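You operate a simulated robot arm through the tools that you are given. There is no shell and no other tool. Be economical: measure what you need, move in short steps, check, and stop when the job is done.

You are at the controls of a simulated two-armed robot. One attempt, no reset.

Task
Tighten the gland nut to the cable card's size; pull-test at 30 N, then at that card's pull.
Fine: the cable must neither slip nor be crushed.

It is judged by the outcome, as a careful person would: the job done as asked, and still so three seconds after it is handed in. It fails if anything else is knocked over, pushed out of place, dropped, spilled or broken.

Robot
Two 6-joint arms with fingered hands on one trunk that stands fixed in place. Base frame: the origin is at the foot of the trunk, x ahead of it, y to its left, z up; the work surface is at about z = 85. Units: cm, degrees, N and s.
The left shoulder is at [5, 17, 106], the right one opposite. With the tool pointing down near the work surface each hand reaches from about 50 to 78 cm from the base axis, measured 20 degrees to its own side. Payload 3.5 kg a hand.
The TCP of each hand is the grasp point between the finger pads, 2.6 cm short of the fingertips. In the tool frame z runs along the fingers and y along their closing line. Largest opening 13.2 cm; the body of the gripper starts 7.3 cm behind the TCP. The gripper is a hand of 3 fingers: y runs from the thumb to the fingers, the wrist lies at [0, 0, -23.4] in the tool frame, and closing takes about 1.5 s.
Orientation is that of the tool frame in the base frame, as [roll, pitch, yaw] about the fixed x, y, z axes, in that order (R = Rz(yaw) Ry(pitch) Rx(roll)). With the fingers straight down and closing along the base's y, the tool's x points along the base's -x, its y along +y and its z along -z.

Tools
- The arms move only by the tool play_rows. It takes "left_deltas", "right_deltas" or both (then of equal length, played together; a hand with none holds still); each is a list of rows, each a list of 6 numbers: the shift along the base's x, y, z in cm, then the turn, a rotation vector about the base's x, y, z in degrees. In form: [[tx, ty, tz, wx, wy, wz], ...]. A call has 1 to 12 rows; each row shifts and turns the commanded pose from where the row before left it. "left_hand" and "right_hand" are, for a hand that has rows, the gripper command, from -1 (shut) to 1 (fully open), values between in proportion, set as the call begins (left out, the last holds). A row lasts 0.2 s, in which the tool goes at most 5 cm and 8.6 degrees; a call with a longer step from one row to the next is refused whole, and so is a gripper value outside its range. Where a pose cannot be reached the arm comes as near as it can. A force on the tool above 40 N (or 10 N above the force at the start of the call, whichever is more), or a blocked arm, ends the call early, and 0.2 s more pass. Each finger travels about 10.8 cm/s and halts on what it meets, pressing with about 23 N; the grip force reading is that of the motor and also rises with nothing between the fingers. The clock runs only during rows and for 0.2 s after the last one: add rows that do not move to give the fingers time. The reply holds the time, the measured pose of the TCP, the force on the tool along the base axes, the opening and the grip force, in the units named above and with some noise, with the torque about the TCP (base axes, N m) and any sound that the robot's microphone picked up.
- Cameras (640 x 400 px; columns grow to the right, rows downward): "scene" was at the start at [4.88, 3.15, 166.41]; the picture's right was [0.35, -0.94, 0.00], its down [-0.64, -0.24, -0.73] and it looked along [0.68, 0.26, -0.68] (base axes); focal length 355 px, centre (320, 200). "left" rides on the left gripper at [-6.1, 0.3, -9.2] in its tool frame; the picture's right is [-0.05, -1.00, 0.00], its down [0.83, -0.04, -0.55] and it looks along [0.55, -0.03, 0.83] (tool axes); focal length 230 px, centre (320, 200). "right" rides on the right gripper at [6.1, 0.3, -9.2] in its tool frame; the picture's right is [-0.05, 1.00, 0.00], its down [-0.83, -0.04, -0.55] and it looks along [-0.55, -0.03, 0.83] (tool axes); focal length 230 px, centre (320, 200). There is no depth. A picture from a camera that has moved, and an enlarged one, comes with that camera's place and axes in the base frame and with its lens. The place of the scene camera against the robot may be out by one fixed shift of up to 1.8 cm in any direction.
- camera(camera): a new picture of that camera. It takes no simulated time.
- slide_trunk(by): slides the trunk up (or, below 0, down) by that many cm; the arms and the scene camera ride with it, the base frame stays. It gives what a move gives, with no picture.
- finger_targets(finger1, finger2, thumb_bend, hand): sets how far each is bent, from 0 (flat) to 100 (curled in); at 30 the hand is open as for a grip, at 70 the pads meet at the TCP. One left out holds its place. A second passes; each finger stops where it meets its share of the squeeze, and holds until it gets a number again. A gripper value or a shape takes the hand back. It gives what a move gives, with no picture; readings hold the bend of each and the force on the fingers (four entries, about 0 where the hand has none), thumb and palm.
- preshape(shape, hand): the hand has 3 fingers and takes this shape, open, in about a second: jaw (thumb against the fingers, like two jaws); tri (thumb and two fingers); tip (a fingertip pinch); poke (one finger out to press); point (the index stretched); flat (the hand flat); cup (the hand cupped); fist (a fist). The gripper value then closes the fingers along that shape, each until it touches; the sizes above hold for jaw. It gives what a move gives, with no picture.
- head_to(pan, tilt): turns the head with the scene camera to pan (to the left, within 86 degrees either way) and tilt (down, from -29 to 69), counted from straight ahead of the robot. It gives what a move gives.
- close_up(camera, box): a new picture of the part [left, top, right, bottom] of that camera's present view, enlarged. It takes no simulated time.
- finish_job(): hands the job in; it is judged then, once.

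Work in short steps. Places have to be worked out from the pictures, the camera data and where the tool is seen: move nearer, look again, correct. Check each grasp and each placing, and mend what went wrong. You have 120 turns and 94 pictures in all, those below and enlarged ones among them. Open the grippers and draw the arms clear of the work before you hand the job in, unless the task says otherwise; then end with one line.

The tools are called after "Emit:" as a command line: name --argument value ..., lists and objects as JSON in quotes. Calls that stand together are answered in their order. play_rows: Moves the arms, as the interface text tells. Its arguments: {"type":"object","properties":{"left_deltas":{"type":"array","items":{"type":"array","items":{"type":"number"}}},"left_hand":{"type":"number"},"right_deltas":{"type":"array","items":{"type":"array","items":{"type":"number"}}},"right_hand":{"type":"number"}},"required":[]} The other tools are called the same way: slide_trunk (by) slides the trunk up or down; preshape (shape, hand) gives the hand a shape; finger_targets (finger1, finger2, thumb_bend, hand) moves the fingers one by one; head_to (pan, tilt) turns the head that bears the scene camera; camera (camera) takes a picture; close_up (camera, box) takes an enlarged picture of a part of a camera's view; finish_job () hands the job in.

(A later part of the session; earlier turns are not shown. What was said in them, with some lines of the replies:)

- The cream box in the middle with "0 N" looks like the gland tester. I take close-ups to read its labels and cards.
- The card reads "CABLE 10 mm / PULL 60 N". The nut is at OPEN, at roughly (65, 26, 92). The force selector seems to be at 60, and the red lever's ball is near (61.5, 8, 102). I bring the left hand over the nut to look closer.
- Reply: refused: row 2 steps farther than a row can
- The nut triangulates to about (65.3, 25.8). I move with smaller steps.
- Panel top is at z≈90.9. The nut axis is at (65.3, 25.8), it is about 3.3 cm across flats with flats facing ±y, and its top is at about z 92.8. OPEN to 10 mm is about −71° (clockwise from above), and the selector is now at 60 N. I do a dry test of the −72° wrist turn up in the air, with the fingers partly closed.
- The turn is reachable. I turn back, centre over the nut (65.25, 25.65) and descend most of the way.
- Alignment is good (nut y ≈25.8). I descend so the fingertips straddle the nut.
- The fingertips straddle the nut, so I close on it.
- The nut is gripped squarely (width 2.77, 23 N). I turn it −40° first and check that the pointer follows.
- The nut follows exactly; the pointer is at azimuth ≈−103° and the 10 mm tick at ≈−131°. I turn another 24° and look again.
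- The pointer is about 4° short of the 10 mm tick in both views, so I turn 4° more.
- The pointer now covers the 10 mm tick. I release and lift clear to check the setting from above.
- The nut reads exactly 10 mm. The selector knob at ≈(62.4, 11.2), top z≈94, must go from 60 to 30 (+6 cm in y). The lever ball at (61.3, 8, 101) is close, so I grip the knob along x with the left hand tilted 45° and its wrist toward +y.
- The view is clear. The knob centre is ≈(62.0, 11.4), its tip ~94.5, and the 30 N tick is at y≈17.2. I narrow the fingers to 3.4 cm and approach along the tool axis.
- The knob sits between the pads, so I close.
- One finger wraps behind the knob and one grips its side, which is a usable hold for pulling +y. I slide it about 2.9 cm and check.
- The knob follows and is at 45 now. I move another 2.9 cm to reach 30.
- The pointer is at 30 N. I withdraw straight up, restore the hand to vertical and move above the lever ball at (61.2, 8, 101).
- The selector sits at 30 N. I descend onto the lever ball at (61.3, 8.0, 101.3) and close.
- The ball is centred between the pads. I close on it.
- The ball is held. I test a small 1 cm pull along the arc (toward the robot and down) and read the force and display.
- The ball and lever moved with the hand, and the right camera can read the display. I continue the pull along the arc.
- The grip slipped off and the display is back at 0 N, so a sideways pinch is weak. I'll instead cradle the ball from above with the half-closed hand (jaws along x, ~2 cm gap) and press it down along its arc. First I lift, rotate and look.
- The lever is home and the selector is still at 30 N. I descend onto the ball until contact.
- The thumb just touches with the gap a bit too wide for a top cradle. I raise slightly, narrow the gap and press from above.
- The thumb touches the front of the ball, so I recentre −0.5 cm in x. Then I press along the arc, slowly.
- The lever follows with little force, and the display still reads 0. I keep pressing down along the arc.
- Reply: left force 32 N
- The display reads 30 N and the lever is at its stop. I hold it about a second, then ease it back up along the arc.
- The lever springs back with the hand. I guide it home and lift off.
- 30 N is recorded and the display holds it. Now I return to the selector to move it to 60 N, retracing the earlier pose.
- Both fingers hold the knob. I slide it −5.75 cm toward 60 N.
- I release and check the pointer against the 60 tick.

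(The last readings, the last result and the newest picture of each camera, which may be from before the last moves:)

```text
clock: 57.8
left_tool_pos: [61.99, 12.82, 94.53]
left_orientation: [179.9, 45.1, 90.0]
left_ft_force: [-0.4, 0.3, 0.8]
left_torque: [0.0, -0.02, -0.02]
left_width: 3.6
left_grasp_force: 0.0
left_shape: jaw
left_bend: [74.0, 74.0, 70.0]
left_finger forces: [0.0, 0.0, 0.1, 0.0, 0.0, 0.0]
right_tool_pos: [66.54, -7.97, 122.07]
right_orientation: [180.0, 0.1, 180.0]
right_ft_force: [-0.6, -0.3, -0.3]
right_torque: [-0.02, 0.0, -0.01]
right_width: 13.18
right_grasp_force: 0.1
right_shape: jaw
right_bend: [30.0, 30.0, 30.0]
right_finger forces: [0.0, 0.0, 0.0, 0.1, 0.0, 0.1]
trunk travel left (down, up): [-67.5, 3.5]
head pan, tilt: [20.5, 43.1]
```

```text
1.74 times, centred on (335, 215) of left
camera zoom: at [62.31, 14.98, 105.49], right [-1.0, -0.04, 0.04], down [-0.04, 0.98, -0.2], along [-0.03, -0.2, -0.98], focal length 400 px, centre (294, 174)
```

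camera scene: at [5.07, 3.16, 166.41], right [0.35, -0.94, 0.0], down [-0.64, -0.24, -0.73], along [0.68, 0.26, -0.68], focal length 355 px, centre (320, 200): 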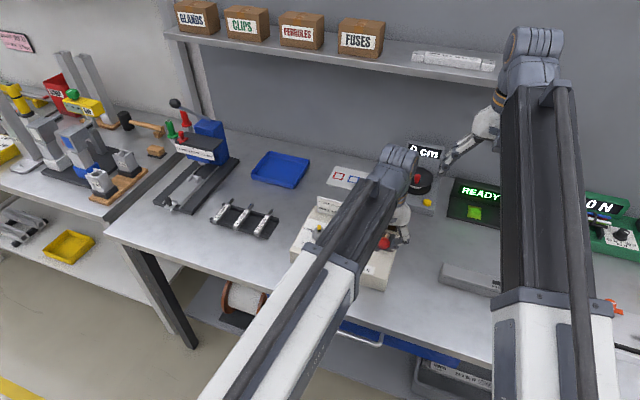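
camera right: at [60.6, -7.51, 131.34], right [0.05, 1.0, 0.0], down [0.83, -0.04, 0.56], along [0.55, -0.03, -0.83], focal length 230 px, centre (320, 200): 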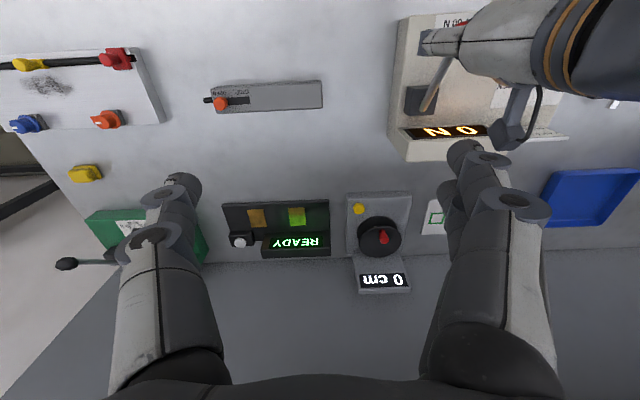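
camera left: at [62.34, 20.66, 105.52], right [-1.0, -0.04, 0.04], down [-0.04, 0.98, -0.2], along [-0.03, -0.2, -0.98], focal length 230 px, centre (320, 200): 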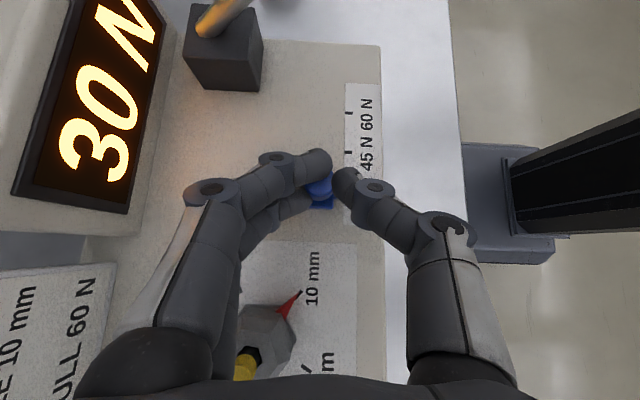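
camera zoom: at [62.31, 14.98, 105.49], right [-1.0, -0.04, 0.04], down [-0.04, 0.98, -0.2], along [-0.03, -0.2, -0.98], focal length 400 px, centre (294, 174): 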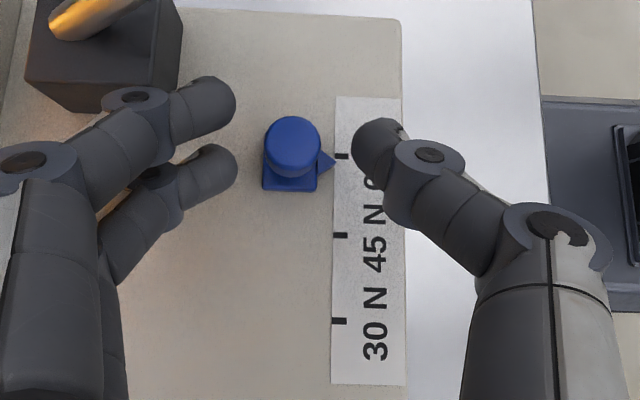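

The pointer is about 0.2 cm short of the 60 tick. I regrip and nudge it.

Emit:
play_rows --left_deltas '[[0, 0, 0, 0, 0, 0], [0, 0, 0, 0, 0, 0], [0, 0, 0, 0, 0, 0], [0, 0, 0, 0, 0, 0], [0, -0.12, 0, 0, 0, 0], [0, -0.12, 0, 0, 0, 0], [0, 0, 0, 0, 0, 0], [0, 0, 0, 0, 0, 0]]' --left_hand -1

Emit:
play_rows --left_deltas '[[0, 0, 0, 0, 0, 0], [0, 0, 0, 0, 0, 0], [0, 0, 0, 0, 0, 0], [0, 0, 0, 0, 0, 0], [0, 0.3, 2, 0, 0, 0], [0, 0.5, 3, 0, 0, 0], [0, 0.5, 3, 0, 0, 0], [0, 0, 0, 0, 0, 0]]' --left_hand -0.45

Emit:
close_up --camera "left" --box '[230, 100, 440, 250]'

```text
clock: 59.6
left_tool_pos: [61.96, 12.55, 94.55]
left_orientation: [179.9, 45.1, 89.9]
left_ft_force: [-6.5, -0.4, 2.0]
left_torque: [-0.01, -0.01, -0.03]
left_width: 0.82
left_grasp_force: 23.0
left_shape: jaw
left_bend: [72.0, 72.0, 70.0]
left_finger forces: [14.6, 12.2, 0.0, 0.0, 22.4, 0.1]
right_tool_pos: [66.45, -7.92, 122.08]
right_orientation: [-179.9, 0.1, -179.9]
right_ft_force: [0.0, 0.1, -0.6]
right_torque: [0.0, 0.02, 0.04]
right_width: 13.22
right_grasp_force: 0.1
right_shape: jaw
right_bend: [30.0, 30.0, 30.0]
right_finger forces: [0.0, 0.0, 0.0, 0.0, 0.0, 0.1]
trunk travel left (down, up): [-67.5, 3.5]
head pan, tilt: [20.5, 43.1]
```

```text
clock: 61.4
left_tool_pos: [61.84, 13.75, 102.52]
left_orientation: [179.9, 45.0, 89.9]
left_ft_force: [-0.5, 0.7, 0.5]
left_torque: [0.05, 0.0, -0.02]
left_width: 3.6
left_grasp_force: 0.1
left_shape: jaw
left_bend: [74.0, 74.0, 70.0]
left_finger forces: [0.1, 0.1, 0.0, 0.0, 0.0, 0.1]
right_tool_pos: [66.53, -7.94, 122.09]
right_orientation: [-179.9, 0.1, -180.0]
right_ft_force: [0.4, 0.0, 0.5]
right_torque: [0.0, -0.03, 0.04]
right_width: 13.17
right_grasp_force: 0.1
right_shape: jaw
right_bend: [30.0, 30.0, 30.0]
right_finger forces: [0.0, 0.0, 0.1, 0.0, 0.1, 0.0]
trunk travel left (down, up): [-67.5, 3.5]
head pan, tilt: [20.5, 43.1]
```

```text
2.67 times, centred on (335, 175) of left
camera zoom: at [62.22, 16.0, 113.48], right [-1.0, -0.04, 0.04], down [-0.04, 0.98, -0.2], along [-0.03, -0.2, -0.98], focal length 614 px, centre (280, 267)
```

zoom: 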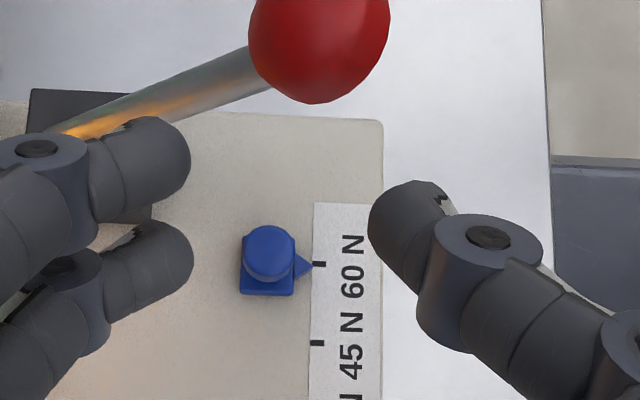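

The selector is at 60 N. I go up, return to vertical and position above the ball with the narrowed gap.

Emit:
play_rows --left_deltas '[[0, 1, 3, 0, 0, 0], [0, 1, 3, 0, 0, 0], [0, 0, 3.5, 7.5, 0, 0], [0, 0, 0, 7.5, 0, 0], [0, 0, 0, 7.5, 0, 0], [0, 0, 0, 7.5, 0, 0], [0, -1, 0, 7.5, 0, 0], [-0.3, -2, 0, 7.5, 0, 0], [-0.4, -2.4, 0, 0, 0, 0], [-0.3, -2.4, -1, 0, 0, 0], [0, 0, 0, 0, 0, 0]]' --left_hand -0.87

Emit:
camera --camera "left"

```text
clock: 63.8
left_tool_pos: [60.93, 8.0, 110.82]
left_orientation: [179.9, 0.2, 89.9]
left_ft_force: [-0.4, 0.1, -0.1]
left_torque: [-0.05, 0.01, 0.0]
left_width: 0.89
left_grasp_force: 0.0
left_shape: jaw
left_bend: [71.0, 71.0, 70.0]
left_finger forces: [0.0, 0.1, 0.0, 0.0, 0.1, 0.0]
right_tool_pos: [66.46, -7.91, 122.05]
right_orientation: [-180.0, 0.1, 180.0]
right_ft_force: [0.2, -0.9, -0.4]
right_torque: [-0.01, 0.01, -0.03]
right_width: 13.21
right_grasp_force: 0.1
right_shape: jaw
right_bend: [30.0, 30.0, 30.0]
right_finger forces: [0.0, 0.1, 0.1, 0.1, 0.0, 0.0]
trunk travel left (down, up): [-67.5, 3.5]
head pan, tilt: [20.5, 43.1]
```

```text
32 pictures are left
camera left: at [61.32, 1.88, 120.3], right [-1.0, -0.05, 0.0], down [-0.04, 0.83, 0.55], along [-0.03, 0.55, -0.83], focal length 230 px, centre (320, 200)
```

left: 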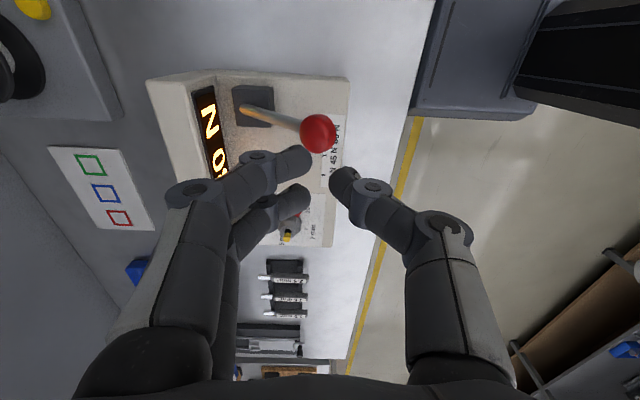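

Emit:
play_rows --left_deltas '[[-0.1, 0, -3, 0, 0, 0], [-0.1, 0, -2.5, 0, 0, 0], [0, 0, -0.9, 0, 0, 0], [-0.1, 0, -0.4, 0, 0, 0], [-0.3, 0, -0.4, 0, 0, 0], [-0.35, 0, -0.4, 0, 0, 0], [-0.35, 0, -0.4, 0, 0, 0], [-0.28, 0, -0.45, 0, 0, 0], [-0.26, 0, -0.46, 0, 0, 0], [-0.24, 0, -0.47, 0, 0, 0], [-0.22, 0, -0.48, 0, 0, 0], [0, 0, 0, 0, 0, 0]]'

Emit:
camera --camera "left"

```text
clock: 66.4
left_tool_pos: [58.74, 8.06, 101.21]
left_orientation: [179.9, 0.1, 90.0]
left_ft_force: [1.8, -2.8, 3.4]
left_torque: [-0.02, -0.04, 0.02]
left_width: 0.89
left_grasp_force: 0.1
left_shape: jaw
left_bend: [72.0, 71.0, 70.0]
left_finger forces: [3.1, 0.8, 0.0, 0.0, 0.0, 0.1]
right_tool_pos: [66.48, -7.88, 122.01]
right_orientation: [180.0, 0.2, -180.0]
right_ft_force: [0.8, 0.0, 0.0]
right_torque: [0.02, 0.0, 0.01]
right_width: 13.18
right_grasp_force: 0.0
right_shape: jaw
right_bend: [30.0, 30.0, 30.0]
right_finger forces: [0.0, 0.0, 0.0, 0.1, 0.0, 0.1]
trunk travel left (down, up): [-67.5, 3.5]
head pan, tilt: [20.5, 43.1]
```

```text
31 pictures are left
camera left: at [59.06, 1.9, 110.52], right [-1.0, -0.05, 0.0], down [-0.04, 0.83, 0.55], along [-0.03, 0.55, -0.83], focal length 230 px, centre (320, 200)
```

left: 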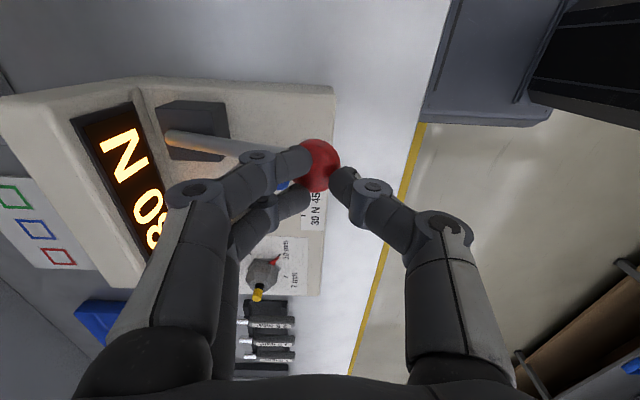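

The ball is cradled and the lever is moving. I finish the stroke.

Emit:
play_rows --left_deltas '[[-0.2, -0.1, -0.48, 0, 0, 0], [-0.18, 0, -0.48, 0, 0, 0], [-0.17, 0, -0.48, 0, 0, 0], [-0.15, 0, -0.48, 0, 0, 0], [-0.1, 0, -0.25, 0, 0, 0], [0, 0, 0, 0, 0, 0]]'

Emit:
camera --camera "left"

```text
clock: 67.8
left_tool_pos: [57.96, 7.88, 99.22]
left_orientation: [179.6, 0.1, 90.0]
left_ft_force: [11.3, 4.0, 33.4]
left_torque: [0.14, -0.7, 0.06]
left_width: 1.22
left_grasp_force: 0.0
left_shape: jaw
left_bend: [73.0, 73.0, 70.0]
left_finger forces: [15.2, 21.9, 0.0, 0.1, 0.1, 0.0]
right_tool_pos: [66.39, -8.03, 122.18]
right_orientation: [180.0, 0.1, 180.0]
right_ft_force: [0.1, -0.3, 1.3]
right_torque: [-0.02, 0.02, 0.01]
right_width: 13.18
right_grasp_force: 0.0
right_shape: jaw
right_bend: [30.0, 30.0, 30.0]
right_finger forces: [0.0, 0.1, 0.0, 0.0, 0.0, 0.1]
trunk travel left (down, up): [-67.5, 3.5]
head pan, tilt: [20.5, 43.1]
```

```text
30 pictures are left
camera left: at [58.31, 1.82, 108.55], right [-1.0, -0.05, -0.01], down [-0.05, 0.83, 0.55], along [-0.02, 0.55, -0.83], focal length 230 px, centre (320, 200)
```

left: 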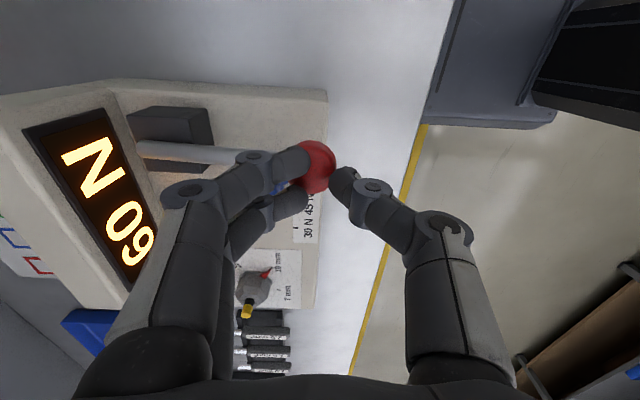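

The display reads 60 N. I hold about a second, then ease the lever back up.

Emit:
play_rows --left_deltas '[[0, 0, 0, 0, 0, 0], [0, 0, 0, 0, 0, 0], [0, 0, 0, 0, 0, 0], [0, 0, 0, 0, 0, 0], [0.2, 0, 0.6, 0, 0, 0], [0.2, 0, 0.5, 0, 0, 0], [0.25, 0, 0.5, 0, 0, 0], [0.28, 0, 0.48, 0, 0, 0], [0.3, 0, 0.48, 0, 0, 0], [0.35, 0, 0.45, 0, 0, 0], [0.35, 0, 0.45, 0, 0, 0]]'

Emit:
play_rows --left_deltas '[[0.3, 0, 0.5, 0, 0, 0], [0.35, 0, 0.5, 0, 0, 0], [0.35, 0, 0.5, 0, 0, 0], [0.3, 0, 0.5, 0, 0, 0], [0.1, 0, 0.8, 0, 0, 0], [0, 0, 1.5, 0, 0, 0], [0, 0, 2.5, 0, 0, 0], [0, 0, 3, 0, 0, 0], [0, 0, 4, 0, 0, 0], [-2, 4, 2, 0, 0, 0], [-2, 4, 2, 0, 0, 0], [-2, 4, 2, 0, 0, 0]]'

Emit:
close_up --camera "right" --box '[370, 0, 610, 170]'

Emit:
camera --camera "scene"

```text
clock: 70.2
left_tool_pos: [59.75, 7.89, 102.47]
left_orientation: [179.9, 0.1, 90.0]
left_ft_force: [-1.8, 0.6, 2.6]
left_torque: [0.06, 0.04, -0.03]
left_width: 0.95
left_grasp_force: 0.1
left_shape: jaw
left_bend: [71.0, 71.0, 70.0]
left_finger forces: [0.0, 0.0, 0.0, 0.0, 3.6, 0.0]
right_tool_pos: [66.47, -7.94, 122.16]
right_orientation: [-179.9, 0.1, -180.0]
right_ft_force: [0.0, 1.3, 0.2]
right_torque: [0.0, -0.04, -0.02]
right_width: 13.18
right_grasp_force: 0.1
right_shape: jaw
right_bend: [30.0, 30.0, 30.0]
right_finger forces: [0.0, 0.1, 0.0, 0.0, 0.1, 0.0]
trunk travel left (down, up): [-67.5, 3.5]
head pan, tilt: [20.5, 43.1]
```

```text
clock: 72.8
left_tool_pos: [56.29, 20.26, 120.39]
left_orientation: [179.3, 0.1, 89.9]
left_ft_force: [1.2, 0.0, -0.3]
left_torque: [-0.02, -0.01, 0.01]
left_width: 0.88
left_grasp_force: 0.0
left_shape: jaw
left_bend: [71.0, 71.0, 70.0]
left_finger forces: [0.0, 0.1, 0.1, 0.1, 0.1, 0.0]
left hand out of reach, approached as far as the arm can: row 12
right_tool_pos: [66.4, -7.87, 122.11]
right_orientation: [-180.0, 0.1, -180.0]
right_ft_force: [-0.1, -0.3, -0.4]
right_torque: [0.01, 0.01, 0.05]
right_width: 13.18
right_grasp_force: 0.1
right_shape: jaw
right_bend: [30.0, 30.0, 30.0]
right_finger forces: [0.0, 0.0, 0.0, 0.0, 0.1, 0.1]
trunk travel left (down, up): [-67.5, 3.5]
head pan, tilt: [20.5, 43.1]
```

```text
2.35 times, centred on (490, 85) of right
camera zoom: at [60.44, -7.5, 131.42], right [0.05, 1.0, 0.0], down [0.83, -0.04, 0.56], along [0.56, -0.03, -0.83], focal length 541 px, centre (-80, 471)
```

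zoom: 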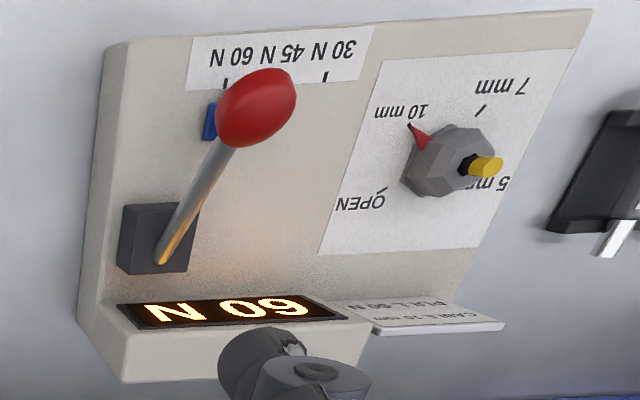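

```text
28 pictures are left
camera scene: at [4.88, 3.19, 166.41], right [0.35, -0.94, 0.0], down [-0.64, -0.24, -0.73], along [0.68, 0.26, -0.68], focal length 355 px, centre (320, 200)
```

scene: 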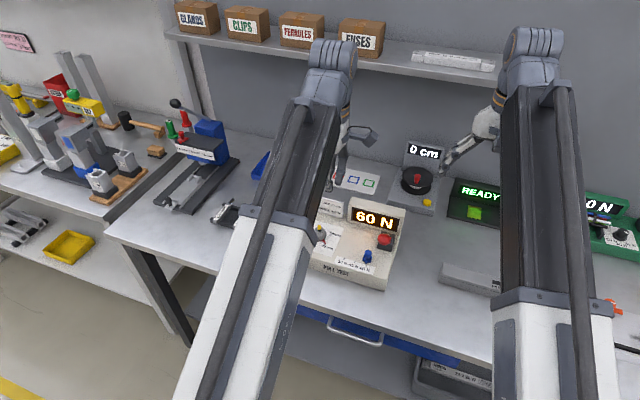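

The nut is still at 10 mm, the display shows 60 N and the lever is home. I open the hand and move it a bit farther away.

Emit:
play_rows --left_deltas '[[0, 3, 0, 0, 0, 0], [0, 3, 0, 0, 0, 0], [0, 3, 0, 0, 0, 0], [0, 3, 0, 0, 0, 0], [0, 3, 0, 0, 0, 0], [0, 0, 0, 0, 0, 0], [0, 0, 0, 0, 0, 0]]' --left_hand 1

Emit:
close_up --camera "scene" --box '[280, 180, 420, 300]'

```text
clock: 74.4
left_tool_pos: [56.23, 34.76, 120.33]
left_orientation: [179.9, 0.1, 90.0]
left_ft_force: [0.3, -0.6, -0.1]
left_torque: [0.0, 0.01, -0.02]
left_width: 13.2
left_grasp_force: 0.1
left_shape: jaw
left_bend: [30.0, 30.0, 30.0]
left_finger forces: [0.0, 0.0, 0.1, 0.1, 0.0, 0.0]
right_tool_pos: [66.47, -7.9, 122.12]
right_orientation: [179.9, 0.1, 179.9]
right_ft_force: [-0.6, 0.2, 0.9]
right_torque: [-0.01, -0.01, 0.01]
right_width: 13.18
right_grasp_force: 0.0
right_shape: jaw
right_bend: [30.0, 30.0, 30.0]
right_finger forces: [0.0, 0.0, 0.0, 0.0, 0.0, 0.0]
trunk travel left (down, up): [-67.5, 3.5]
head pan, tilt: [20.5, 43.1]
```

```text
3.33 times, centred on (350, 240) of scene
camera zoom: at [4.88, 3.15, 166.41], right [0.35, -0.94, 0.0], down [-0.64, -0.24, -0.73], along [0.68, 0.26, -0.68], focal length 1183 px, centre (220, 67)
```

zoom: 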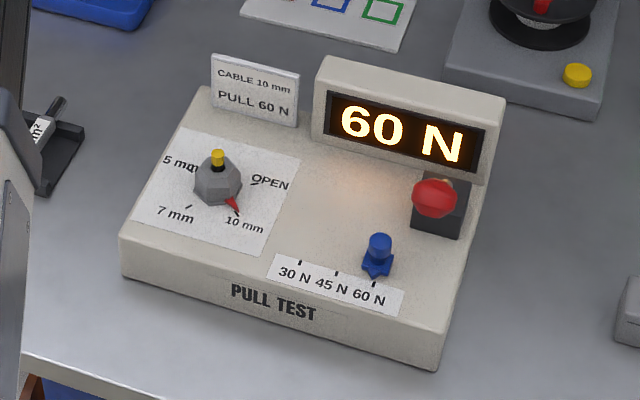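

Everything is in place, with the cable looking unchanged, so I hand in.

Emit:
finish_job

```text
The job is handed in.
```

I tightened the gland nut to the card's 10 mm and pull-tested the cable at 30 N, then at the card's 60 N; the cable looked unchanged after both pulls, with no sign of slipping or crushing.
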